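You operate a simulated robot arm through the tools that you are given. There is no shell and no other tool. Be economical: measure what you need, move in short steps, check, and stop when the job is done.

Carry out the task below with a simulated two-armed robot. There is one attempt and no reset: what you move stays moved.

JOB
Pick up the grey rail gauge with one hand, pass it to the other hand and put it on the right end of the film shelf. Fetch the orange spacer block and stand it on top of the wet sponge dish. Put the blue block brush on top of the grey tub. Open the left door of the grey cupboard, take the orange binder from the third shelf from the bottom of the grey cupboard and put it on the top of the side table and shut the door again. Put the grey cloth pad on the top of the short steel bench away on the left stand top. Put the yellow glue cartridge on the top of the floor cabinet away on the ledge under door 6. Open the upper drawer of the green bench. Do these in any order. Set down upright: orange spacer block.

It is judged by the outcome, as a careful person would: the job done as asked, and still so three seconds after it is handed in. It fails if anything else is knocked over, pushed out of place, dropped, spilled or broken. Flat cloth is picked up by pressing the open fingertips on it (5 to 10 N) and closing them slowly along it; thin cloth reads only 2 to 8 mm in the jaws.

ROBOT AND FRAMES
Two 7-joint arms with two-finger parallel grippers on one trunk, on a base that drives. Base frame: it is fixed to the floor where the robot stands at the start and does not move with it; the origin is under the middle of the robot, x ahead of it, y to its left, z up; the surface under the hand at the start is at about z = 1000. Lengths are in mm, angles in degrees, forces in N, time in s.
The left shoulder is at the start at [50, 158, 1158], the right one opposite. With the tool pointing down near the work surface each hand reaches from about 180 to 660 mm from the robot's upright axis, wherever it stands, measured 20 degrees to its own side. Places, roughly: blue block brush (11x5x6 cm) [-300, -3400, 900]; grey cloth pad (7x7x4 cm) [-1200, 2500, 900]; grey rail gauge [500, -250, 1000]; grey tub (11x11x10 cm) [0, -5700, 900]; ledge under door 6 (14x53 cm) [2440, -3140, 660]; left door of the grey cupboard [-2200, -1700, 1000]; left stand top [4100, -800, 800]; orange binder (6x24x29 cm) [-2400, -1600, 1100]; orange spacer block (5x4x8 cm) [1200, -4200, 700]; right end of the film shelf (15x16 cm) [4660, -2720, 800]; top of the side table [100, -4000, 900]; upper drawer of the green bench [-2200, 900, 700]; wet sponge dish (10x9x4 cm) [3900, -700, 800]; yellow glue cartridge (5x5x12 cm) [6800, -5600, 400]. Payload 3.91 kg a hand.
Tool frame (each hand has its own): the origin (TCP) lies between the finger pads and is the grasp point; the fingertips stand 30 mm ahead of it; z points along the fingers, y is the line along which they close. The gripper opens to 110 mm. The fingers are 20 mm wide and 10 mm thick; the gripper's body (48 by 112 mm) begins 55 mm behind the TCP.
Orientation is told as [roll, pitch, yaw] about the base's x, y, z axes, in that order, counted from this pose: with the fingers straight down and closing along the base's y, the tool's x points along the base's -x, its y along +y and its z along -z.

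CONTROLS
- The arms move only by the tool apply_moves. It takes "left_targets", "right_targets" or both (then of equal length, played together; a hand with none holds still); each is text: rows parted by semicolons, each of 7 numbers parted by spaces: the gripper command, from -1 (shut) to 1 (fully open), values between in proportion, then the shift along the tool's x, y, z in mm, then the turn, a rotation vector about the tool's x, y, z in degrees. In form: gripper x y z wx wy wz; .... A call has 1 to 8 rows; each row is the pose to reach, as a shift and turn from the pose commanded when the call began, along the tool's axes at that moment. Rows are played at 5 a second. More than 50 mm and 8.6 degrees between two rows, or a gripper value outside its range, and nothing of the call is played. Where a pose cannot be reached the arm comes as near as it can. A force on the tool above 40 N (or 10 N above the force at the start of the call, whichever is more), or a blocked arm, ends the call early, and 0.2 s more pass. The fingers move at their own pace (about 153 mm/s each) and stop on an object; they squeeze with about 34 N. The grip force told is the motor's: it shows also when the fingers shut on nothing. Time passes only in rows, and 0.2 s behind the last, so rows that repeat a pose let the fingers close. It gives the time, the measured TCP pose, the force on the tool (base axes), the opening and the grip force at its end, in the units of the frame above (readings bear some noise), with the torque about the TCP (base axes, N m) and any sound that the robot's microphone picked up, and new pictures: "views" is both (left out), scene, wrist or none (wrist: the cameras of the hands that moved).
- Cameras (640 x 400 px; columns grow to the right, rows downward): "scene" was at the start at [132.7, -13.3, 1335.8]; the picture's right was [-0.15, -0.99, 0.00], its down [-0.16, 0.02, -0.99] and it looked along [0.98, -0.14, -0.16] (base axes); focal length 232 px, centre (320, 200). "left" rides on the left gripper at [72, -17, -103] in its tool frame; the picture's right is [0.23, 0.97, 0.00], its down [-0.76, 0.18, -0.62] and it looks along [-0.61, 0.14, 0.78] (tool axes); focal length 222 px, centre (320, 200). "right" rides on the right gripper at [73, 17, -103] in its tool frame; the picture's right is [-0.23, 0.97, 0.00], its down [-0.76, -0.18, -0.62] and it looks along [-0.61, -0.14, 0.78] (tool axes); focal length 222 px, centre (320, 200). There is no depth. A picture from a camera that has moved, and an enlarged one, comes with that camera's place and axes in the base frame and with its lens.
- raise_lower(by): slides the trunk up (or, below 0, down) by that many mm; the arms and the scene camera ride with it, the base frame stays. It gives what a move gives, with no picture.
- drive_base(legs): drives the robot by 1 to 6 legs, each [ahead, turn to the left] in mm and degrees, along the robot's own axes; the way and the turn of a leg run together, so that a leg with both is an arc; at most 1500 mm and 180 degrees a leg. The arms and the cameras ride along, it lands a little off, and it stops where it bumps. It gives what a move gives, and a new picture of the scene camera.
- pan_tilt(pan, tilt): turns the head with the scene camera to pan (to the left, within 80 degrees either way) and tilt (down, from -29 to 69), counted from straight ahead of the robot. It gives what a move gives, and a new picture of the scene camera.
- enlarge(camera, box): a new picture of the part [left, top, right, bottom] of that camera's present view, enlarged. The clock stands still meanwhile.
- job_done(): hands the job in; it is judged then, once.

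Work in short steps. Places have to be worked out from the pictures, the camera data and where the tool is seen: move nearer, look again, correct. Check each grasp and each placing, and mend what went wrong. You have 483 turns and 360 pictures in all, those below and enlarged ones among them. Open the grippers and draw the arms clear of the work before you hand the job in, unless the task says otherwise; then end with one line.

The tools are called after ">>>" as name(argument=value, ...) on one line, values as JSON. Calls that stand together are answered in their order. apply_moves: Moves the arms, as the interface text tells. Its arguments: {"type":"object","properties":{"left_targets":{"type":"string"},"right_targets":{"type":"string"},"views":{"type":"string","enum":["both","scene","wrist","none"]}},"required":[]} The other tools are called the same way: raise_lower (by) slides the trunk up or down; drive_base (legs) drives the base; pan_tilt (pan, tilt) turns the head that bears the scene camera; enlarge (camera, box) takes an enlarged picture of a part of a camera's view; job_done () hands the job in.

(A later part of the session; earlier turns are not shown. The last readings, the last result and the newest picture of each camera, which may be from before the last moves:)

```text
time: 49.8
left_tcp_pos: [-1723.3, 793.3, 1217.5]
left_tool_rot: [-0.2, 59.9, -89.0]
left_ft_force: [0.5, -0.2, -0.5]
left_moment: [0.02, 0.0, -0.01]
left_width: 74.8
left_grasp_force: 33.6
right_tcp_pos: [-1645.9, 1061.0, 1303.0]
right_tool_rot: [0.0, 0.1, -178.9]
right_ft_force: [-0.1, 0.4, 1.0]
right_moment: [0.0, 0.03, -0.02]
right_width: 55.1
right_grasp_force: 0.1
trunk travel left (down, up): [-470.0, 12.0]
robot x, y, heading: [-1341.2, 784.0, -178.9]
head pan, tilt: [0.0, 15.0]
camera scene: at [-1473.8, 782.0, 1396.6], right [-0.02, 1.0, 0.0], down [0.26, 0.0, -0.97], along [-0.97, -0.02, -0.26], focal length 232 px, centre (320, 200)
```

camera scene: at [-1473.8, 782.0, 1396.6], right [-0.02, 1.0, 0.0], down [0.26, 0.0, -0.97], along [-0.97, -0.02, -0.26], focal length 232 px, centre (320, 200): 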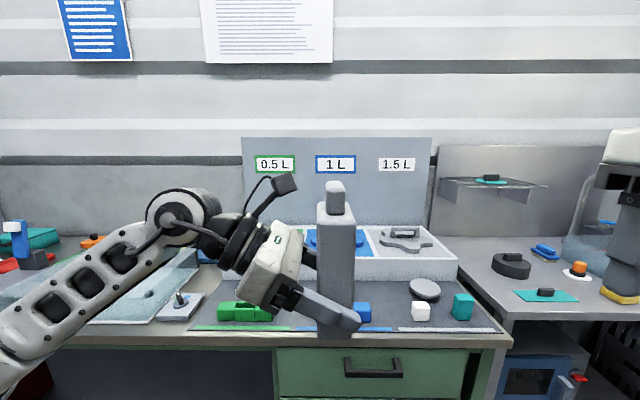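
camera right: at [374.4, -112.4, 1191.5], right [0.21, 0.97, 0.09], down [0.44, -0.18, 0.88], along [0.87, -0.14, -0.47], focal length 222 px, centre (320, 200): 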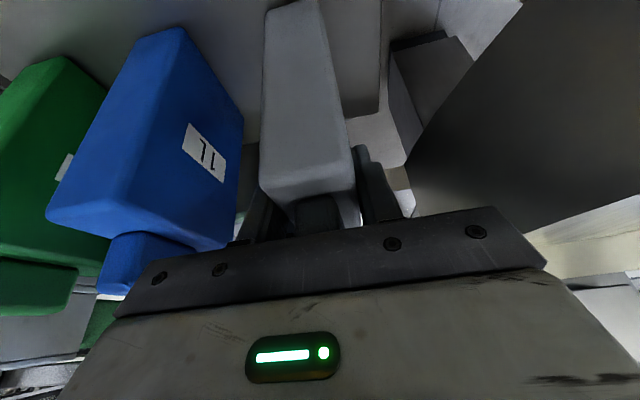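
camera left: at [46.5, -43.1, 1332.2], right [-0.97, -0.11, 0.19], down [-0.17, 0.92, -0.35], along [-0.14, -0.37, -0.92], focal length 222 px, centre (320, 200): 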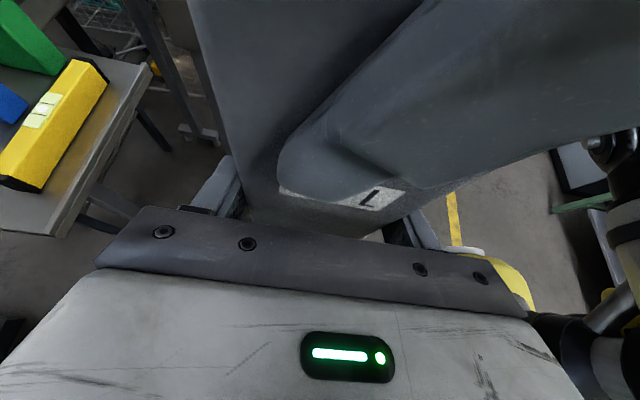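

The upper drawer's handle shows at the bottom. I tilt down to see the drawers fully.

>>> pan_tilt(pan=-12, tilt=42)

```text
time: 50.7
left_tcp_pos: [-1722.8, 793.7, 1216.3]
left_tool_rot: [-0.1, 60.0, -88.8]
left_ft_force: [-0.2, 0.8, 0.0]
left_moment: [-0.03, -0.02, -0.01]
left_width: 74.9
left_grasp_force: 33.6
right_tcp_pos: [-1644.9, 1059.5, 1302.4]
right_tool_rot: [0.1, 0.0, -178.9]
right_ft_force: [-0.3, 0.3, -0.2]
right_moment: [0.02, -0.03, 0.02]
right_width: 55.3
right_grasp_force: 0.1
trunk travel left (down, up): [-470.0, 12.0]
robot x, y, heading: [-1340.8, 784.8, -179.1]
head pan, tilt: [-12.0, 42.0]
camera scene: at [-1462.4, 799.8, 1354.2], right [0.19, 0.98, 0.0], down [0.66, -0.13, -0.74], along [-0.73, 0.14, -0.67], focal length 232 px, centre (320, 200)
```

scene: 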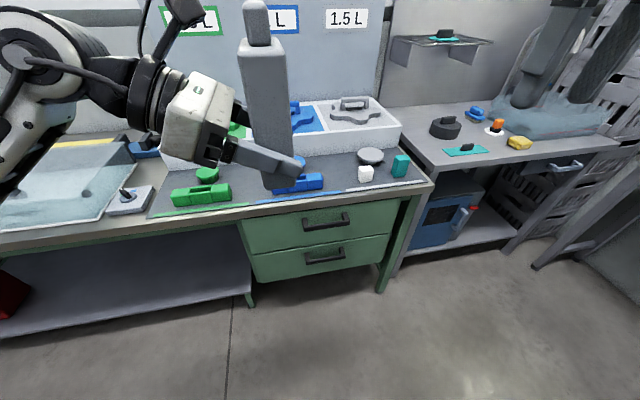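

The upper handle is at about [−2040, 935, 714], the lower one below it. I lower the trunk and begin turning the right hand to point forward with a vertical closing line.

>>> raise_lower(by=-330)

>>> apply_moves(right_targets="0 0 0 5 -4.9 -4.9 4.9;0 0 0 10 -9.9 -9.9 9.9;0 0 0 15 -14.8 -14.8 14.8;0 0 0 20 -19.8 -19.8 19.8;0 0 0 25 -24.7 -24.7 24.7;0 0 0 30 -29.7 -29.7 29.7;0 0 0 35 -34.6 -34.6 34.6", views="none")

>>> apply_moves(right_targets="0 0 0 0 -4.9 -4.9 4.9;0 0 0 0 -9.9 -9.9 9.9;0 0 0 0 -14.8 -14.8 14.8;0 0 0 0 -19.8 -19.8 19.8;0 0 0 0 -24.7 -24.7 24.7;0 0 0 0 -29.7 -29.7 29.7;0 0 0 0 -34.6 -34.6 34.6", views="scene")

```text
time: 54.0
left_tcp_pos: [-1724.0, 793.8, 887.0]
left_tool_rot: [-0.1, 60.0, -89.0]
left_ft_force: [0.1, -0.2, -0.2]
left_moment: [-0.01, -0.02, -0.02]
left_width: 74.5
left_grasp_force: 33.4
right_tcp_pos: [-1645.5, 1060.5, 973.7]
right_tool_rot: [0.1, 0.0, -178.8]
right_ft_force: [-0.5, 0.0, -0.3]
right_moment: [-0.01, 0.02, 0.0]
right_width: 54.7
right_grasp_force: 0.1
trunk travel left (down, up): [-140.0, 342.0]
robot x, y, heading: [-1346.1, 780.6, -179.1]
head pan, tilt: [-12.0, 42.0]
```

```text
refused: row 2 steps farther than a row can; nothing moved
```

```text
refused: row 2 steps farther than a row can; nothing moved
```

Step slightly too large; I retry with 4.9° components.

>>> apply_moves(right_targets="0 0 0 5 -4.9 -4.9 4.9;0 0 0 10 -9.8 -9.8 9.8;0 0 0 15 -14.7 -14.7 14.7;0 0 0 20 -19.6 -19.6 19.6;0 0 0 25 -24.5 -24.5 24.5;0 0 0 30 -29.4 -29.4 29.4;0 0 0 35 -34.3 -34.3 34.3", views="none")

>>> apply_moves(right_targets="0 0 0 0 -4.9 -4.9 4.9;0 0 0 0 -9.8 -9.8 9.8;0 0 0 0 -14.7 -14.7 14.7;0 0 0 0 -19.6 -19.6 19.6;0 0 0 0 -24.5 -24.5 24.5;0 0 0 0 -29.4 -29.4 29.4;0 0 0 0 -34.3 -34.3 34.3;0 0 0 0 -35 -35 35", views="both")

```text
time: 55.6
left_tcp_pos: [-1723.9, 793.3, 887.4]
left_tool_rot: [0.0, 60.0, -88.9]
left_ft_force: [0.4, 0.2, -0.3]
left_moment: [-0.01, -0.01, 0.04]
left_width: 74.9
left_grasp_force: 33.5
right_tcp_pos: [-1644.2, 1060.2, 937.8]
right_tool_rot: [44.7, -19.5, 136.3]
right_ft_force: [0.0, -0.5, 0.1]
right_moment: [0.01, 0.01, 0.03]
right_width: 55.3
right_grasp_force: 0.1
trunk travel left (down, up): [-140.0, 342.0]
robot x, y, heading: [-1340.0, 785.6, -179.3]
head pan, tilt: [-12.0, 42.0]
```

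```text
time: 57.4
left_tcp_pos: [-1723.7, 792.8, 887.9]
left_tool_rot: [-0.1, 60.0, -88.9]
left_ft_force: [-0.8, 0.5, 0.6]
left_moment: [0.0, -0.01, -0.04]
left_width: 74.9
left_grasp_force: 34.3
right_tcp_pos: [-1713.3, 1151.2, 995.9]
right_tool_rot: [90.1, 0.2, 91.1]
right_ft_force: [0.7, 0.0, 0.5]
right_moment: [0.03, 0.01, 0.0]
right_width: 54.9
right_grasp_force: 0.1
right hand out of reach, approached as far as the arm can: row 2, 3, 4, 5, 6, 7, 8
trunk travel left (down, up): [-140.0, 342.0]
robot x, y, heading: [-1336.6, 787.8, -179.4]
head pan, tilt: [-12.0, 42.0]
camera scene: at [-1462.3, 799.9, 1024.1], right [0.19, 0.98, 0.0], down [0.66, -0.13, -0.74], along [-0.73, 0.14, -0.67], focal length 232 px, centre (320, 200)
camera right: at [-1607.7, 1081.9, 1012.6], right [0.0, 0.23, 0.97], down [0.61, 0.77, -0.18], along [-0.79, 0.59, -0.14], focal length 222 px, centre (320, 200)
```

scene: 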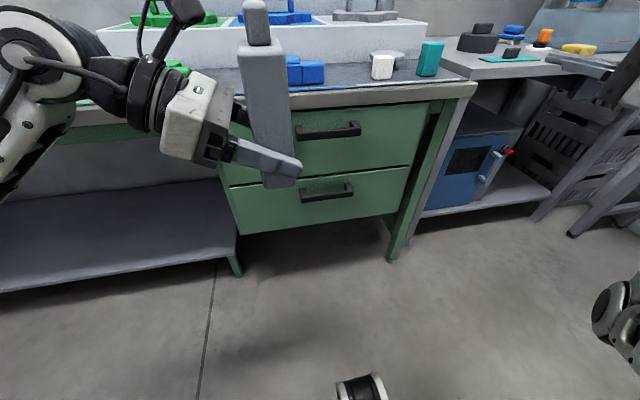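
right: 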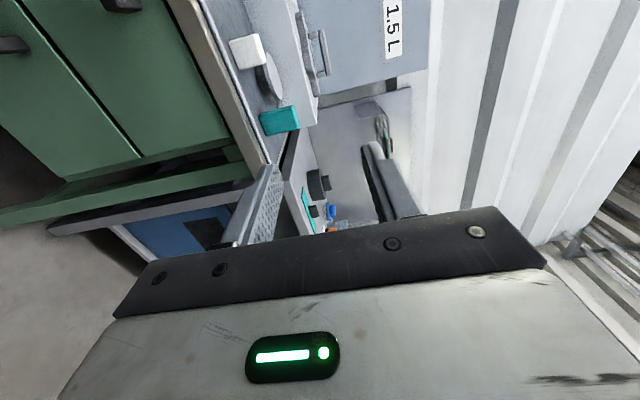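

The hand points forward now. I enlarge the scene at the upper handle to measure it better.

>>> enlarge(camera="scene", box=[220, 70, 440, 220])

```text
2.67 times, centred on (330, 145) of scene
camera zoom: at [-1462.3, 799.9, 1024.1], right [0.19, 0.98, 0.0], down [0.66, -0.13, -0.74], along [-0.73, 0.14, -0.67], focal length 620 px, centre (293, 347)
```

zoom: 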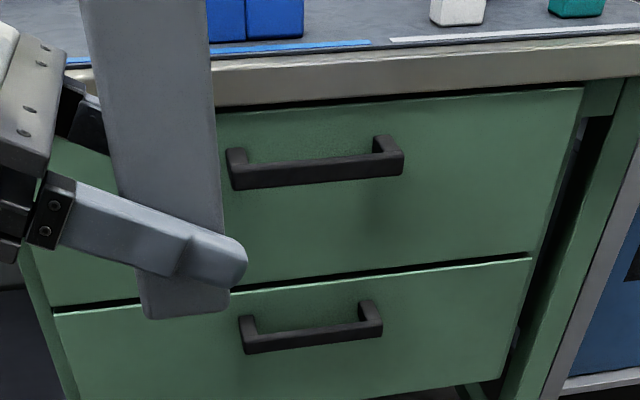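

Bar of the upper handle: about [−2011, 930, 746], face about −2050. I drive 150 mm nearer, then bring the right hand down in front of it while moving the left (with gauge) further left.

>>> drive_base(legs=[[150, 0]])

```text
time: 58.7
left_tcp_pos: [-1872.3, 790.3, 888.3]
left_tool_rot: [-0.1, 60.0, -89.0]
left_ft_force: [-0.3, -0.3, 0.1]
left_moment: [-0.01, 0.01, -0.02]
left_width: 74.7
left_grasp_force: 33.8
right_tcp_pos: [-1860.7, 1149.7, 996.5]
right_tool_rot: [90.0, 0.1, 91.1]
right_ft_force: [-0.5, -0.7, -0.4]
right_moment: [0.02, -0.01, -0.02]
right_width: 55.1
right_grasp_force: 0.1
trunk travel left (down, up): [-140.0, 342.0]
robot x, y, heading: [-1488.6, 783.2, -179.2]
head pan, tilt: [-12.0, 42.0]
camera scene: at [-1610.8, 797.6, 1024.1], right [0.19, 0.98, 0.0], down [0.66, -0.13, -0.74], along [-0.73, 0.14, -0.67], focal length 232 px, centre (320, 200)
```

scene: 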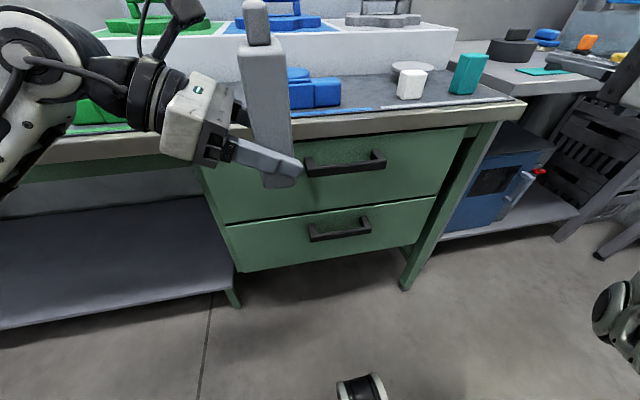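

>>> apply_moves(left_targets="-1 -6 0 -11 0 0 0;-1 -12 0 -22 0 0 0;-1 -19 0 -32 0 0 0;-1 -25 0 -43 0 0 0;-1 -31 0 -54 0 0 0;-1 -37 0 -65 0 0 0;-1 -44 0 -76 0 0 0;-1 -50 0 -87 0 0 0", right_targets="0 27 -31 4 0 0 0;0 55 -62 9 0 0 0;0 82 -93 17 0 0 0;0 110 -124 26 0 0 0;0 137 -155 34 0 0 0;0 165 -186 43 0 0 0;0 192 -217 56 0 0 0;0 220 -248 65 0 0 0", views="both")

```text
time: 60.4
left_tcp_pos: [-1870.0, 702.2, 890.4]
left_tool_rot: [0.2, 59.8, -88.7]
left_ft_force: [0.7, -0.4, 0.6]
left_moment: [0.01, -0.02, 0.02]
left_width: 75.0
left_grasp_force: 34.0
right_tcp_pos: [-1911.4, 967.8, 795.8]
right_tool_rot: [93.5, -14.0, 92.9]
right_ft_force: [0.0, -0.1, 0.0]
right_moment: [0.0, 0.02, 0.0]
right_width: 55.1
right_grasp_force: 0.1
right hand out of reach, approached as far as the arm can: row 1, 2, 3, 4, 5, 6
trunk travel left (down, up): [-140.0, 342.0]
robot x, y, heading: [-1490.6, 788.9, -179.1]
head pan, tilt: [-12.0, 42.0]
stopped in row 8 (right hand): the arm was blocked; the commanded pose is now the measured one
camera scene: at [-1611.0, 797.7, 1028.7], right [0.19, 0.98, 0.0], down [0.66, -0.13, -0.74], along [-0.73, 0.14, -0.67], focal length 232 px, centre (320, 200)
camera right: at [-1803.2, 900.6, 788.3], right [0.06, -0.01, 1.0], down [0.57, 0.82, -0.02], along [-0.82, 0.57, 0.06], focal length 222 px, centre (320, 200)
camera left: at [-1884.9, 648.6, 1005.1], right [0.97, 0.13, 0.2], down [0.2, -0.92, -0.35], along [0.14, 0.37, -0.92], focal length 222 px, centre (320, 200)
```

scene: 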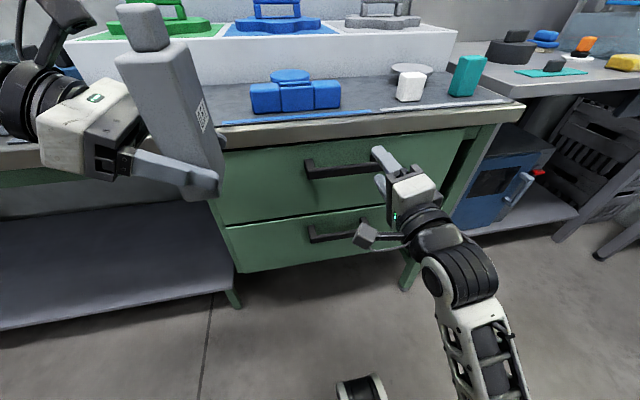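
right: 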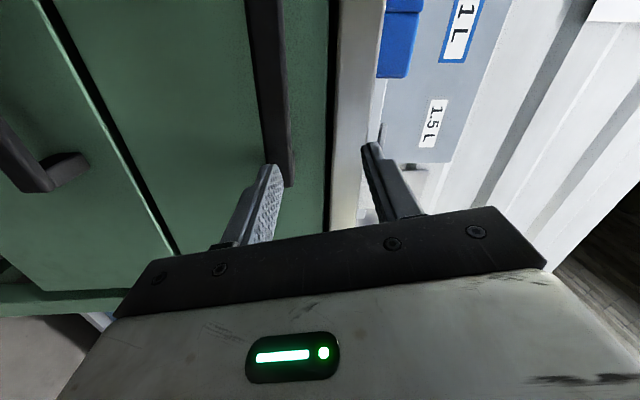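
left: 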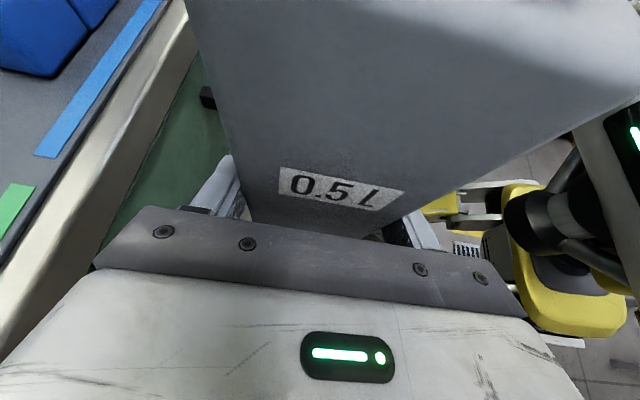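

The right arm folded with its elbow low and got blocked against something (body rose 4 mm). I back the hand off and up along the way it came.

>>> apply_moves(right_targets="0 -15 25 -15 0 0 0;0 -30 50 -30 0 0 0;0 -45 75 -45 0 0 0;0 -70 100 -60 0 0 0;0 -95 125 -70 0 0 0", views="scene")

```text
time: 61.2
left_tcp_pos: [-1870.0, 703.0, 883.4]
left_tool_rot: [0.3, 59.8, -88.7]
left_ft_force: [0.4, 0.1, -0.2]
left_moment: [-0.04, -0.01, -0.05]
left_width: 74.8
left_grasp_force: 34.1
right_tcp_pos: [-1939.3, 988.0, 819.7]
right_tool_rot: [91.5, -13.8, 94.2]
right_ft_force: [-0.3, 1.1, 0.5]
right_moment: [-0.01, 0.0, 0.03]
right_width: 55.0
right_grasp_force: 0.0
right hand out of reach, approached as far as the arm can: row 1, 2, 3
trunk travel left (down, up): [-140.0, 342.0]
robot x, y, heading: [-1494.4, 778.9, -179.1]
head pan, tilt: [-12.0, 42.0]
stopped in row 3 (right hand): the force on the tool passed its limit at 57 N (the readings are from after the stop); the commanded pose is now the measured one
camera scene: at [-1610.9, 797.7, 1021.7], right [0.19, 0.98, 0.0], down [0.66, -0.13, -0.74], along [-0.73, 0.14, -0.67], focal length 232 px, centre (320, 200)
```

scene: 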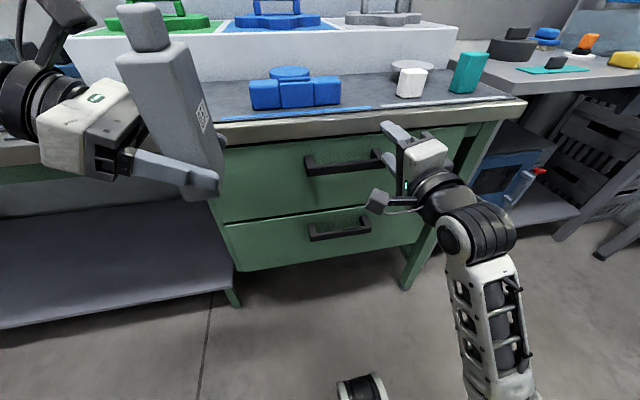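

The upper fingertip touched the bench-top edge, so that edge is near x = −1970; the handle is then about [−1995, 925, 760]. I retreat straight back along the fingers.

>>> apply_moves(right_targets="0 0 0 -25 0 0 0;0 0 0 -50 0 0 0;0 0 0 -75 0 0 0;0 0 0 -100 0 0 0", views="none")

```text
time: 62.2
left_tcp_pos: [-1869.6, 704.3, 886.7]
left_tool_rot: [0.2, 59.9, -88.8]
left_ft_force: [0.0, 0.2, -0.4]
left_moment: [0.0, 0.03, 0.0]
left_width: 74.9
left_grasp_force: 34.0
right_tcp_pos: [-1905.9, 1001.0, 770.1]
right_tool_rot: [91.6, -13.9, 94.1]
right_ft_force: [0.0, 0.4, 0.3]
right_moment: [0.01, -0.01, 0.0]
right_width: 54.8
right_grasp_force: 0.1
right hand out of reach, approached as far as the arm can: row 1, 2, 3, 4
trunk travel left (down, up): [-140.0, 342.0]
robot x, y, heading: [-1488.5, 780.9, -179.1]
head pan, tilt: [-12.0, 42.0]
```

The arm is cramped (too close). I back the base off 200 mm so that the hand works farther out.

>>> drive_base(legs=[[-200, 0]])

>>> apply_moves(right_targets="0 0 0 30 0 0 0;0 0 0 60 0 0 5;0 0 0 90 0 0 10;0 0 0 120 0 0 14;0 0 0 120 0 0 14", views="both")

```text
time: 63.8
left_tcp_pos: [-1670.1, 705.8, 885.5]
left_tool_rot: [0.2, 59.9, -88.7]
left_ft_force: [-0.5, 0.3, 0.4]
left_moment: [-0.01, -0.02, 0.03]
left_width: 74.7
left_grasp_force: 34.2
right_tcp_pos: [-1706.5, 1005.7, 768.3]
right_tool_rot: [91.5, -13.8, 93.9]
right_ft_force: [0.3, -0.6, -0.7]
right_moment: [-0.01, 0.0, 0.02]
right_width: 54.8
right_grasp_force: 0.0
trunk travel left (down, up): [-140.0, 342.0]
robot x, y, heading: [-1290.3, 783.9, -178.9]
head pan, tilt: [-12.0, 42.0]
camera scene: at [-1410.9, 800.7, 1024.1], right [0.19, 0.98, 0.0], down [0.66, -0.13, -0.74], along [-0.73, 0.14, -0.67], focal length 232 px, centre (320, 200)
```

scene: 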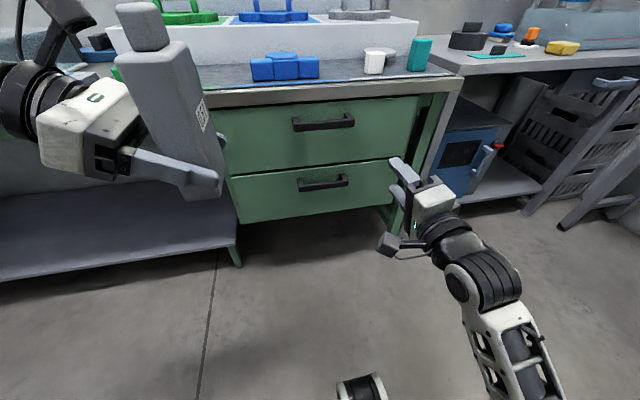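

```text
time: 64.9
left_tcp_pos: [-1670.1, 705.0, 886.0]
left_tool_rot: [0.3, 59.8, -88.7]
left_ft_force: [-0.1, -0.2, -1.0]
left_moment: [-0.02, 0.02, -0.01]
left_width: 74.8
left_grasp_force: 33.6
right_tcp_pos: [-1823.6, 1018.6, 762.3]
right_tool_rot: [89.8, -7.5, 93.9]
right_ft_force: [-0.6, 0.8, 0.7]
right_moment: [-0.02, 0.0, 0.01]
right_width: 55.0
right_grasp_force: 0.1
trunk travel left (down, up): [-140.0, 342.0]
robot x, y, heading: [-1290.4, 783.9, -179.0]
head pan, tilt: [-12.0, 42.0]
stopped in row 5 (right hand): the arm was blocked; the commanded pose is now the measured one
camera scene: at [-1410.9, 800.8, 1024.2], right [0.19, 0.98, 0.0], down [0.66, -0.13, -0.74], along [-0.73, 0.14, -0.67], focal length 232 px, centre (320, 200)
camera right: at [-1715.5, 952.5, 770.0], right [-0.01, 0.1, 1.0], down [0.57, 0.82, -0.07], along [-0.82, 0.57, -0.06], focal length 222 px, centre (320, 200)
```

scene: 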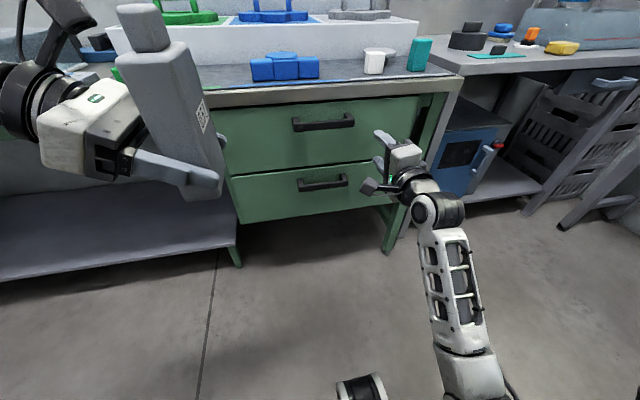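
right: 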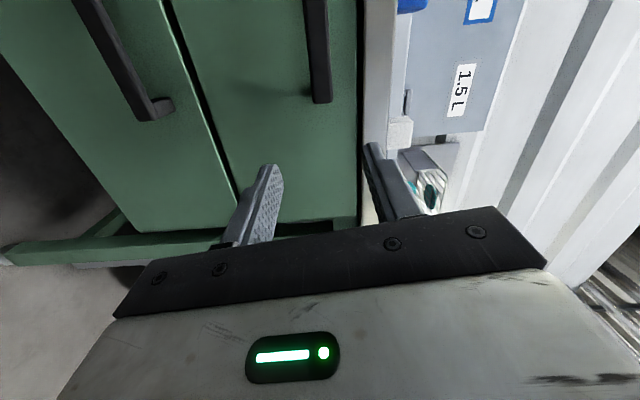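

The wrist seems at its twist limit, 8–14° off vertical, which still suits the bar. New rays put the bar at [−1990, 926, 764]; I line up 60 mm in front of it.

>>> apply_moves(right_targets="0.2 22 4 35 0 0 0;0.2 44 8 70 0 0 0;0.2 66 11 103 0 0 0;0.2 66 11 103 0 0 0", views="both")

```text
time: 65.5
left_tcp_pos: [-1669.2, 705.6, 886.4]
left_tool_rot: [0.5, 59.8, -88.7]
left_ft_force: [0.6, -0.6, 0.5]
left_moment: [-0.02, 0.03, 0.02]
left_width: 74.9
left_grasp_force: 34.4
right_tcp_pos: [-1881.0, 1027.2, 753.5]
right_tool_rot: [88.1, -18.2, 91.3]
right_ft_force: [-0.2, 0.2, 0.4]
right_moment: [0.01, 0.02, -0.01]
right_width: 66.1
right_grasp_force: 0.1
trunk travel left (down, up): [-140.0, 342.0]
robot x, y, heading: [-1290.1, 785.0, -179.3]
head pan, tilt: [-12.0, 42.0]
stopped in row 3 (right hand): the arm was blocked; the commanded pose is now the measured one
camera scene: at [-1410.7, 800.8, 1024.5], right [0.19, 0.98, 0.0], down [0.66, -0.13, -0.74], along [-0.73, 0.14, -0.67], focal length 232 px, centre (320, 200)
camera right: at [-1777.0, 955.7, 749.1], right [-0.03, -0.09, 1.0], down [0.61, 0.79, 0.09], along [-0.79, 0.61, 0.03], focal length 222 px, centre (320, 200)
```

scene: 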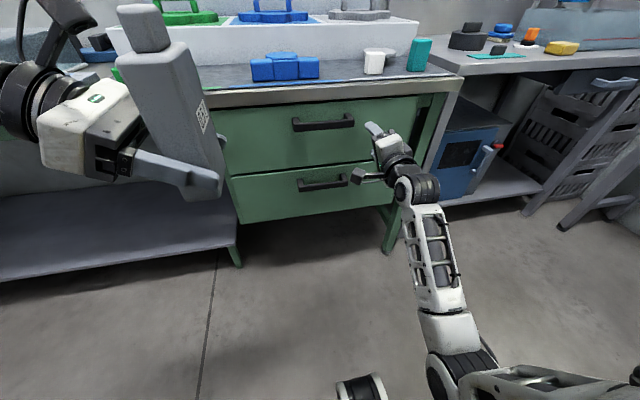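
right: 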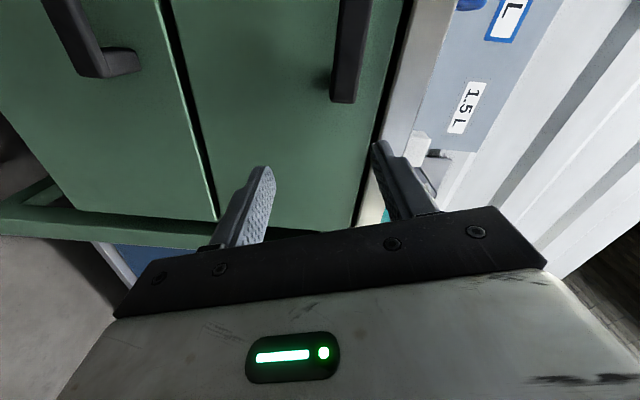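

This twist is at a joint limit. I turn the hand the other way about its finger axis (180°), so the camera comes to the right side instead.

>>> apply_moves(right_targets="0.2 0 0 -10 0 0 -8.5;0.2 0 0 -20 0 0 -17;0.2 0 0 -30 0 0 -25.5;0.2 0 0 -40 0 0 -34;0.2 0 0 -50 0 0 -42.5;0.2 0 0 -50 0 0 -51;0.2 0 0 -50 0 0 -59.5;0.2 0 0 -50 0 0 -68", views="none")

>>> apply_moves(right_targets="0.2 0 0 0 0 0 -8.5;0.2 0 0 0 0 0 -17;0.2 0 0 0 0 0 -25.5;0.2 0 0 0 0 0 -34;0.2 0 0 0 0 0 -42.5;0.2 0 0 0 0 0 -51;0.2 0 0 0 0 0 -59.5;0.2 0 0 0 0 0 -68", views="scene")

```text
time: 67.3
left_tcp_pos: [-1670.6, 705.7, 886.1]
left_tool_rot: [0.3, 59.9, -88.7]
left_ft_force: [-0.1, -0.1, 0.5]
left_moment: [-0.02, 0.01, 0.04]
left_width: 74.8
left_grasp_force: 33.4
right_tcp_pos: [-1831.4, 1027.3, 754.9]
right_tool_rot: [63.0, -85.9, 117.7]
right_ft_force: [0.4, 0.0, -0.5]
right_moment: [0.02, -0.01, -0.04]
right_width: 66.1
right_grasp_force: 0.1
trunk travel left (down, up): [-140.0, 342.0]
robot x, y, heading: [-1292.4, 787.0, -179.4]
head pan, tilt: [-12.0, 42.0]
```

```text
time: 69.1
left_tcp_pos: [-1668.9, 705.9, 886.0]
left_tool_rot: [0.3, 60.0, -88.6]
left_ft_force: [0.2, 0.2, -1.0]
left_moment: [0.01, 0.0, -0.01]
left_width: 74.8
left_grasp_force: 33.6
right_tcp_pos: [-1830.5, 1028.8, 752.6]
right_tool_rot: [-87.9, -25.9, -90.1]
right_ft_force: [-0.4, -0.1, 0.9]
right_moment: [0.03, 0.0, -0.01]
right_width: 66.0
right_grasp_force: 0.1
trunk travel left (down, up): [-140.0, 342.0]
robot x, y, heading: [-1292.5, 785.6, -179.0]
head pan, tilt: [-12.0, 42.0]
camera scene: at [-1410.9, 800.8, 1024.1], right [0.19, 0.98, 0.0], down [0.66, -0.13, -0.74], along [-0.73, 0.14, -0.67], focal length 232 px, centre (320, 200)
```

scene: 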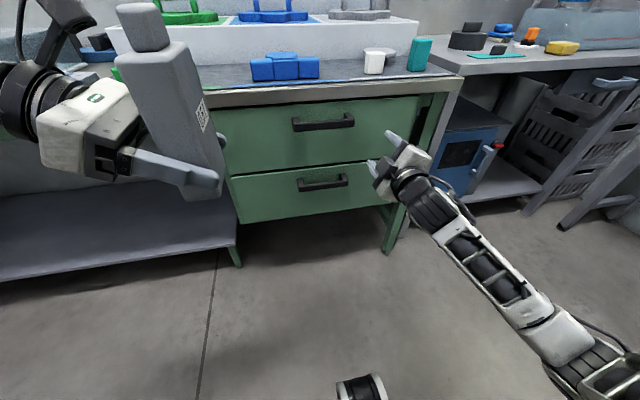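

Better posture. I finish the last 26° of twist while lining up in front of the bar.

>>> apply_moves(right_targets="0.2 -22 8 23 0 0 -6.5;0.2 -45 15 47 0 0 -13;0.2 -67 23 70 0 0 -19.5;0.2 -90 31 94 0 0 -26;0.2 -90 31 94 0 0 -26", views="both")

```text
time: 70.3
left_tcp_pos: [-1670.0, 706.8, 884.8]
left_tool_rot: [0.2, 59.9, -88.7]
left_ft_force: [0.0, -0.6, 0.3]
left_moment: [0.01, -0.02, 0.0]
left_width: 74.9
left_grasp_force: 34.1
right_tcp_pos: [-1925.1, 932.3, 762.3]
right_tool_rot: [-88.1, 0.2, -89.2]
right_ft_force: [1.4, 1.0, 0.0]
right_moment: [0.0, 0.01, -0.01]
right_width: 65.9
right_grasp_force: 0.0
trunk travel left (down, up): [-140.0, 342.0]
robot x, y, heading: [-1289.6, 783.3, -179.0]
head pan, tilt: [-12.0, 42.0]
camera scene: at [-1410.9, 800.7, 1024.1], right [0.19, 0.98, 0.0], down [0.66, -0.13, -0.74], along [-0.73, 0.14, -0.67], focal length 232 px, centre (320, 200)
camera right: at [-1821.9, 1006.6, 748.3], right [0.03, -0.22, -0.97], down [0.63, -0.75, 0.19], along [-0.78, -0.62, 0.11], focal length 222 px, centre (320, 200)
```

scene: 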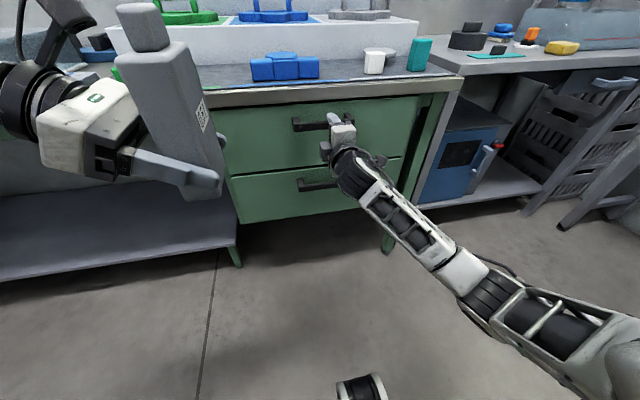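
right: 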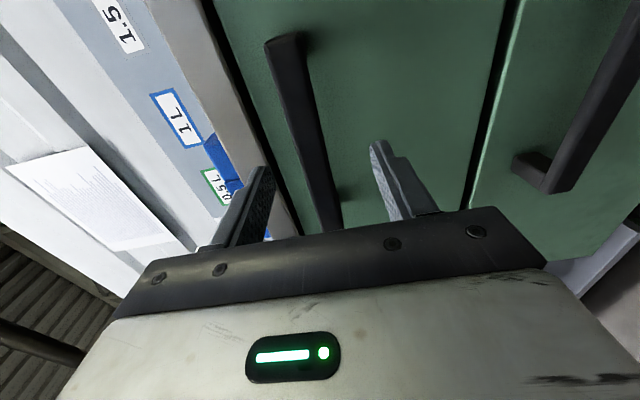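

The bar lies right between the fingers. I advance 58 mm and close on it.

>>> apply_moves(right_targets="0.2 0 0 20 0 0 0;0.2 0 0 40 0 0 0;0.2 0 0 58 0 0 0;-1 0 0 58 0 0 0;-1 0 0 58 0 0 0;-1 0 0 58 0 0 0", views="wrist")

```text
time: 71.7
left_tcp_pos: [-1668.9, 705.0, 887.6]
left_tool_rot: [0.0, 59.9, -89.0]
left_ft_force: [0.4, -0.8, 0.3]
left_moment: [0.01, 0.02, -0.01]
left_width: 74.8
left_grasp_force: 34.5
right_tcp_pos: [-1981.7, 930.6, 766.7]
right_tool_rot: [-88.9, 0.0, -89.1]
right_ft_force: [-5.8, 2.9, 21.9]
right_moment: [-0.95, 0.38, 0.38]
right_width: 21.6
right_grasp_force: 45.4
trunk travel left (down, up): [-140.0, 342.0]
robot x, y, heading: [-1290.6, 787.4, -179.1]
head pan, tilt: [-12.0, 42.0]
camera right: at [-1879.2, 1005.7, 751.0], right [0.02, -0.23, -0.97], down [0.63, -0.75, 0.19], along [-0.78, -0.62, 0.12], focal length 222 px, centre (320, 200)
```

right: 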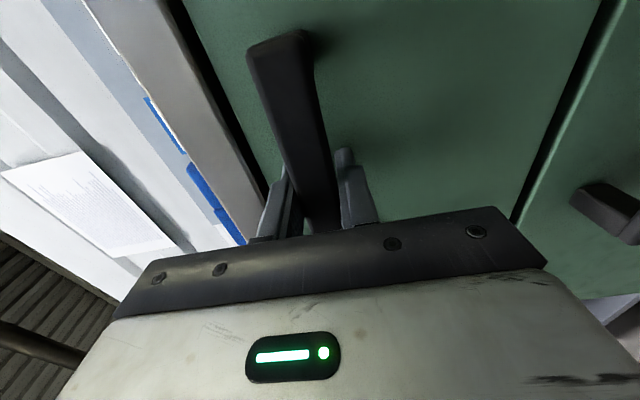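

Bar gripped. I pull back 120 mm with the arm and watch the force.

>>> apply_moves(right_targets="-1 0 2 -20 0 0 0;-1 0 2 -40 0 0 0;-1 0 2 -60 0 0 0;-1 0 2 -80 0 0 0;-1 0 2 -100 0 0 0;-1 0 2 -120 0 0 0", views="scene")

```text
time: 73.1
left_tcp_pos: [-1668.5, 706.1, 888.0]
left_tool_rot: [0.0, 59.9, -89.1]
left_ft_force: [0.2, 0.4, 1.1]
left_moment: [-0.04, 0.01, -0.02]
left_width: 74.9
left_grasp_force: 33.6
right_tcp_pos: [-1862.7, 930.3, 765.5]
right_tool_rot: [-88.7, 0.1, -89.1]
right_ft_force: [-0.3, -0.9, 22.7]
right_moment: [-0.82, 0.3, 0.04]
right_width: 21.7
right_grasp_force: 45.0
trunk travel left (down, up): [-140.0, 342.0]
robot x, y, heading: [-1291.2, 788.8, -179.2]
head pan, tilt: [-12.0, 42.0]
camera scene: at [-1409.4, 800.4, 1024.4], right [0.19, 0.98, 0.0], down [0.66, -0.13, -0.74], along [-0.73, 0.14, -0.67], focal length 232 px, centre (320, 200)
```

scene: 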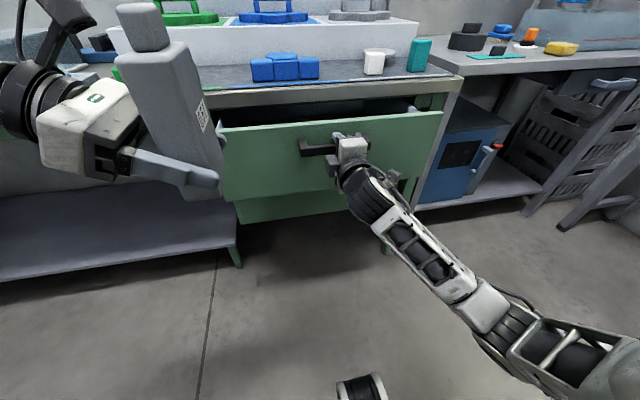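

The drawer slides freely (120 mm out). I back the base by 150 mm to open it further.

>>> drive_base(legs=[[-150, 0]])

```text
time: 74.5
left_tcp_pos: [-1520.2, 707.5, 887.0]
left_tool_rot: [-0.1, 60.0, -88.9]
left_ft_force: [-0.6, 0.1, 0.0]
left_moment: [-0.01, 0.0, 0.02]
left_width: 75.1
left_grasp_force: 33.4
right_tcp_pos: [-1712.3, 931.9, 766.3]
right_tool_rot: [-88.7, 0.1, -88.8]
right_ft_force: [2.5, -10.2, 20.9]
right_moment: [-0.88, 0.21, -0.6]
right_width: 21.6
right_grasp_force: 44.9
trunk travel left (down, up): [-140.0, 342.0]
robot x, y, heading: [-1141.5, 785.1, -179.0]
head pan, tilt: [-12.0, 42.0]
camera scene: at [-1260.7, 802.1, 1024.4], right [0.19, 0.98, 0.0], down [0.66, -0.13, -0.74], along [-0.73, 0.14, -0.67], focal length 232 px, centre (320, 200)
```

scene: 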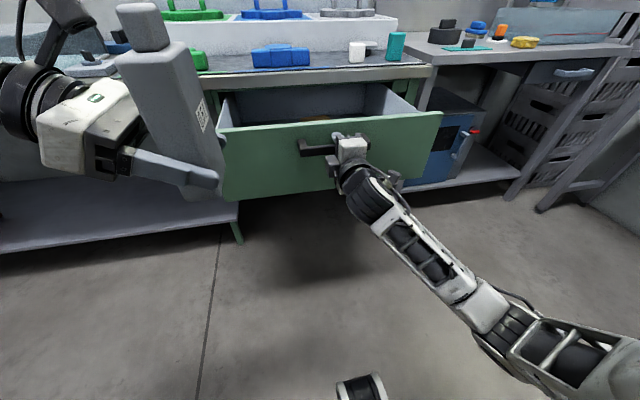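

Open by 270 mm. I pull a little more to find whether it is near its stop.

>>> apply_moves(right_targets="-1 0 0 -20 0 0 0;-1 0 0 -40 0 0 0;-1 0 0 -60 0 0 0", views="none")

```text
time: 75.3
left_tcp_pos: [-1519.4, 708.1, 885.7]
left_tool_rot: [0.4, 59.9, -88.7]
left_ft_force: [0.4, -0.3, 0.7]
left_moment: [-0.02, 0.02, 0.0]
left_width: 74.8
left_grasp_force: 34.3
right_tcp_pos: [-1653.2, 932.5, 767.5]
right_tool_rot: [-88.6, 0.0, -88.6]
right_ft_force: [1.3, -8.6, 3.2]
right_moment: [-0.36, 0.35, -0.94]
right_width: 22.1
right_grasp_force: 45.2
trunk travel left (down, up): [-140.0, 342.0]
robot x, y, heading: [-1140.6, 784.6, -179.1]
head pan, tilt: [-12.0, 42.0]
```

About 330 mm out; that is open. I release the handle and draw back.

>>> apply_moves(right_targets="0 0 0 0 0 0 0;0.3 0 0 0 0 0 0;0.3 0 0 -30 0 0 0;0.3 0 0 -60 0 0 0;0.3 20 0 -70 0 0 0", views="scene")

```text
time: 76.5
left_tcp_pos: [-1521.2, 707.2, 886.3]
left_tool_rot: [0.3, 59.8, -88.7]
left_ft_force: [-0.7, 0.1, -0.7]
left_moment: [0.01, -0.01, 0.02]
left_width: 74.9
left_grasp_force: 34.4
right_tcp_pos: [-1583.4, 956.0, 768.4]
right_tool_rot: [-88.5, -0.1, -88.8]
right_ft_force: [-0.8, -0.8, -0.4]
right_moment: [0.02, -0.01, 0.0]
right_width: 71.6
right_grasp_force: 0.0
trunk travel left (down, up): [-140.0, 342.0]
robot x, y, heading: [-1141.5, 784.1, -178.7]
head pan, tilt: [-12.0, 42.0]
camera scene: at [-1262.3, 802.9, 1024.1], right [0.19, 0.98, 0.0], down [0.66, -0.13, -0.74], along [-0.73, 0.14, -0.67], focal length 232 px, centre (320, 200)
```

scene: 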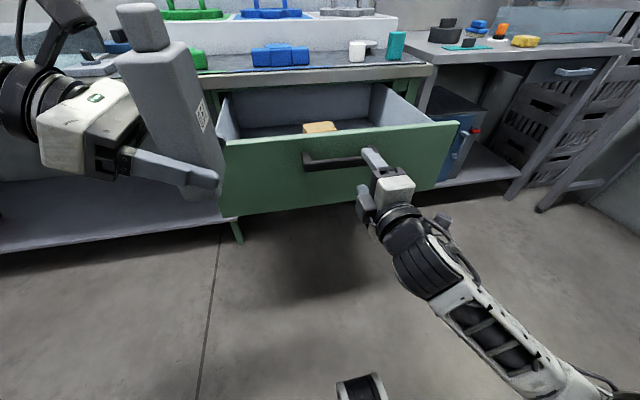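

The drawer stands open. I back off and turn the right hand back to pointing down.

>>> drive_base(legs=[[-350, 0]])

>>> apply_moves(right_targets="0 0 0 0 -4.9 4.9 4.9;0 0 0 0 -9.8 9.8 9.8;0 0 0 0 -14.7 14.7 14.7;0 0 0 0 -19.6 19.6 19.6;0 0 0 0 -24.5 24.5 24.5;0 0 0 0 -29.4 29.4 29.4;0 0 0 0 -34.3 34.3 34.3", views="none")

>>> apply_moves(right_targets="0 0 0 0 -4.9 4.9 4.9;0 0 0 0 -9.8 9.8 9.8;0 0 0 0 -14.7 14.7 14.7;0 0 0 0 -19.6 19.6 19.6;0 0 0 0 -24.5 24.5 24.5;0 0 0 0 -29.4 29.4 29.4;0 0 0 0 -34.3 34.3 34.3;0 0 0 0 -35 35 35", views="none")

```text
time: 78.8
left_tcp_pos: [-1173.8, 711.3, 886.2]
left_tool_rot: [0.3, 59.9, -88.4]
left_ft_force: [0.7, -0.1, 0.2]
left_moment: [0.0, 0.01, 0.01]
left_width: 74.9
left_grasp_force: 33.9
right_tcp_pos: [-1236.8, 959.8, 770.2]
right_tool_rot: [-88.5, 0.0, -88.4]
right_ft_force: [0.9, 0.0, 0.6]
right_moment: [0.02, 0.01, 0.03]
right_width: 71.5
right_grasp_force: 0.1
trunk travel left (down, up): [-140.0, 342.0]
robot x, y, heading: [-793.9, 796.6, -178.7]
head pan, tilt: [-12.0, 42.0]
camera scene: at [-914.8, 808.7, 1024.1], right [0.19, 0.98, 0.0], down [0.66, -0.13, -0.74], along [-0.73, 0.14, -0.67], focal length 232 px, centre (320, 200)
```

scene: 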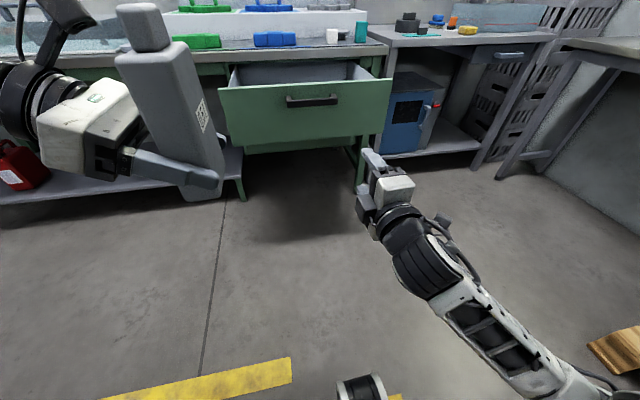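

```text
time: 80.3
left_tcp_pos: [-1172.8, 713.4, 885.3]
left_tool_rot: [0.4, 59.7, -88.3]
left_ft_force: [-0.5, -0.2, -0.4]
left_moment: [0.02, -0.01, 0.02]
left_width: 74.9
left_grasp_force: 33.8
right_tcp_pos: [-1238.6, 1003.6, 764.2]
right_tool_rot: [-53.4, -11.9, -132.0]
right_ft_force: [-0.1, -0.5, -0.3]
right_moment: [0.03, 0.04, -0.01]
right_width: 54.8
right_grasp_force: 0.0
trunk travel left (down, up): [-140.0, 342.0]
robot x, y, heading: [-790.7, 792.3, -178.7]
head pan, tilt: [-12.0, 42.0]
stopped in row 7 (right hand): the arm was blocked; the commanded pose is now the measured one
```

```text
time: 82.1
left_tcp_pos: [-1173.3, 712.9, 885.4]
left_tool_rot: [0.2, 59.9, -88.3]
left_ft_force: [-0.2, -0.8, -1.0]
left_moment: [0.02, -0.03, -0.01]
left_width: 74.6
left_grasp_force: 33.5
right_tcp_pos: [-1311.8, 1055.4, 715.1]
right_tool_rot: [-10.8, -0.3, -179.6]
right_ft_force: [0.3, 0.2, -0.5]
right_moment: [0.02, 0.01, -0.01]
right_width: 54.8
right_grasp_force: 0.1
right hand out of reach, approached as far as the arm can: row 3, 4, 5, 6, 7, 8
trunk travel left (down, up): [-140.0, 342.0]
robot x, y, heading: [-795.4, 796.3, -178.8]
head pan, tilt: [-12.0, 42.0]
```

Nearly down-pointing. I raise the trunk again and bring the right hand nearer the body, level.

>>> raise_lower(by=330)

>>> apply_moves(right_targets="0.6 35 0 -30 5.4 0 0;0.6 70 0 -60 10.8 0 0;0.6 110 0 -90 10.8 0 0;0.6 150 0 -120 10.8 0 0;0.6 150 0 -150 10.8 0 0", views="none")

```text
time: 85.4
left_tcp_pos: [-1173.3, 712.4, 1215.0]
left_tool_rot: [0.3, 59.9, -88.3]
left_ft_force: [-0.1, 0.0, 0.3]
left_moment: [0.05, -0.01, -0.02]
left_width: 74.6
left_grasp_force: 34.1
right_tcp_pos: [-1312.0, 1056.7, 1045.1]
right_tool_rot: [-10.8, -0.3, -179.7]
right_ft_force: [-0.8, -0.1, 0.1]
right_moment: [-0.01, 0.04, -0.01]
right_width: 55.1
right_grasp_force: 0.1
trunk travel left (down, up): [-470.0, 12.0]
robot x, y, heading: [-792.4, 799.4, -178.5]
head pan, tilt: [-12.0, 42.0]
```

```text
time: 86.6
left_tcp_pos: [-1173.2, 711.7, 1216.1]
left_tool_rot: [0.3, 60.0, -88.4]
left_ft_force: [0.3, 0.1, -0.2]
left_moment: [-0.01, 0.0, -0.01]
left_width: 74.7
left_grasp_force: 33.6
right_tcp_pos: [-1202.6, 1154.3, 1173.8]
right_tool_rot: [-21.6, -0.2, -179.7]
right_ft_force: [-0.3, -0.5, -0.5]
right_moment: [0.01, 0.0, 0.0]
right_width: 87.9
right_grasp_force: 0.0
right hand out of reach, approached as far as the arm can: row 1, 2, 3, 4, 5
trunk travel left (down, up): [-470.0, 12.0]
robot x, y, heading: [-792.4, 788.9, -178.8]
head pan, tilt: [-12.0, 42.0]
```

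Wrong sign for the roll; I correct it by −21.6° while moving the hand a bit toward the middle.

>>> apply_moves(right_targets="0.6 10 25 5 -7.2 0 0;0.6 20 50 10 -14.4 0 0;0.6 30 75 20 -21.6 0 0;0.6 60 90 20 -21.6 0 0;0.6 60 90 20 -21.6 0 0", views="none")

>>> pan_tilt(pan=-50, tilt=20)

```text
time: 87.8
left_tcp_pos: [-1173.6, 713.0, 1215.0]
left_tool_rot: [0.5, 59.9, -88.3]
left_ft_force: [-0.2, -0.4, 0.2]
left_moment: [-0.01, 0.01, -0.03]
left_width: 74.8
left_grasp_force: 33.9
right_tcp_pos: [-1174.9, 1162.4, 1120.6]
right_tool_rot: [0.1, -0.3, -179.7]
right_ft_force: [-0.1, 0.6, 0.5]
right_moment: [0.01, -0.01, -0.01]
right_width: 87.9
right_grasp_force: 0.1
right hand out of reach, approached as far as the arm can: row 1, 2, 3, 4, 5
trunk travel left (down, up): [-470.0, 12.0]
robot x, y, heading: [-796.1, 797.4, -178.8]
head pan, tilt: [-12.0, 42.0]
```

```text
time: 88.8
left_tcp_pos: [-1172.6, 711.6, 1216.4]
left_tool_rot: [0.3, 59.8, -88.4]
left_ft_force: [0.2, -0.4, 0.4]
left_moment: [-0.04, -0.03, 0.03]
left_width: 74.7
left_grasp_force: 33.7
right_tcp_pos: [-1174.0, 1163.9, 1119.6]
right_tool_rot: [0.0, -0.3, -179.7]
right_ft_force: [-0.7, 0.1, 0.5]
right_moment: [0.0, 0.04, 0.02]
right_width: 87.8
right_grasp_force: 0.1
trunk travel left (down, up): [-470.0, 12.0]
robot x, y, heading: [-793.1, 792.2, -178.8]
head pan, tilt: [-50.0, 20.0]
camera scene: at [-894.1, 863.0, 1388.4], right [0.75, 0.66, 0.0], down [0.23, -0.26, -0.94], along [-0.62, 0.71, -0.34], focal length 232 px, centre (320, 200)
```

scene: 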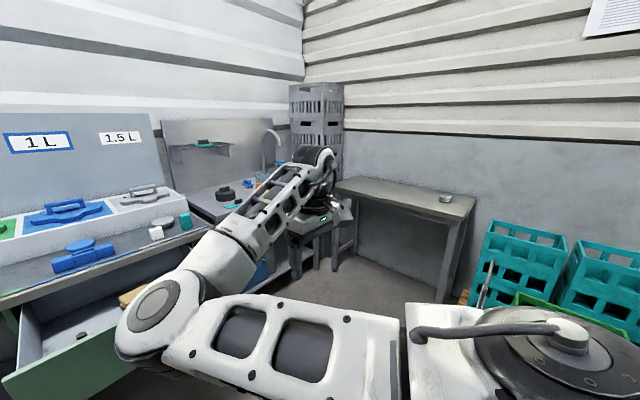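

The right elbow is folded low across the front. I try to swing it back out by rolling the hand so its fingers point left.

>>> apply_moves(right_targets="0 0 10 -10 -8 0 0;0 0 20 -20 -16 0 0;0 0 30 -30 -24 0 0;0 0 40 -40 -32 0 0;0 0 50 -50 -40 0 0;0 0 60 -60 -48 0 0;0 0 60 -60 -56 0 0;0 0 60 -60 -64 0 0", views="scene")

```text
time: 90.6
left_tcp_pos: [-1172.7, 713.6, 1216.0]
left_tool_rot: [0.3, 59.9, -88.4]
left_ft_force: [0.1, 0.3, 0.1]
left_moment: [-0.01, 0.03, -0.01]
left_width: 74.8
left_grasp_force: 33.9
right_tcp_pos: [-1171.5, 1104.9, 1180.6]
right_tool_rot: [64.1, -0.4, -179.7]
right_ft_force: [-1.5, -0.3, 0.3]
right_moment: [0.0, 0.02, -0.02]
right_width: 54.9
right_grasp_force: 0.0
trunk travel left (down, up): [-470.0, 12.0]
robot x, y, heading: [-795.3, 794.5, -178.9]
head pan, tilt: [-50.0, 20.0]
camera scene: at [-893.9, 863.7, 1388.5], right [0.75, 0.66, 0.0], down [0.23, -0.26, -0.94], along [-0.62, 0.71, -0.34], focal length 232 px, centre (320, 200)
```

scene: 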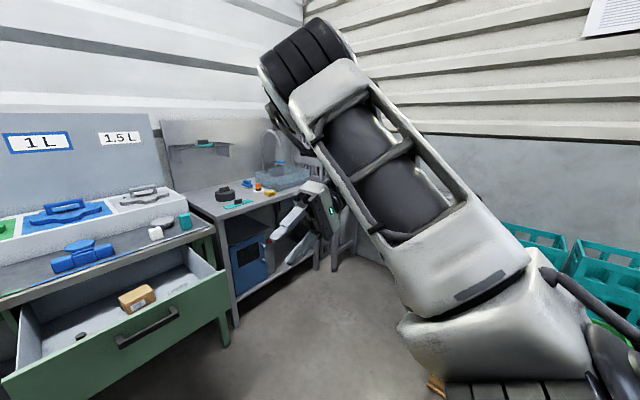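

The elbow swung up and out. I roll the hand back to pointing down at a normal ready place.

>>> apply_moves(right_targets="0 4 11 2 8 0 0;0 9 21 4 16 0 0;0 13 32 5 24 0 0;0 18 43 7 32 0 0;0 23 53 9 40 0 0;0 27 64 11 48 0 0;0 32 75 12 56 0 0;0 36 85 14 64 0 0", views="scene")

```text
time: 92.4
left_tcp_pos: [-1173.8, 711.1, 1215.7]
left_tool_rot: [0.5, 59.8, -88.3]
left_ft_force: [-0.9, 0.2, -0.6]
left_moment: [-0.01, -0.04, 0.02]
left_width: 74.7
left_grasp_force: 33.4
right_tcp_pos: [-1143.0, 1074.7, 1245.2]
right_tool_rot: [0.8, 0.8, 179.8]
right_ft_force: [0.0, 1.0, -0.3]
right_moment: [-0.01, 0.01, -0.03]
right_width: 54.9
right_grasp_force: 0.1
right hand out of reach, approached as far as the arm can: row 8
trunk travel left (down, up): [-470.0, 12.0]
robot x, y, heading: [-794.6, 794.5, -178.6]
head pan, tilt: [-50.0, 20.0]
camera scene: at [-889.7, 864.7, 1417.5], right [0.78, 0.62, 0.0], down [0.02, -0.03, -1.0], along [-0.62, 0.78, -0.04], focal length 232 px, centre (320, 200)
```

scene: 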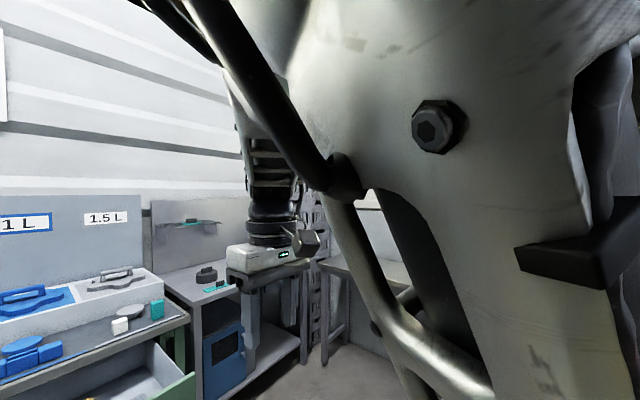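

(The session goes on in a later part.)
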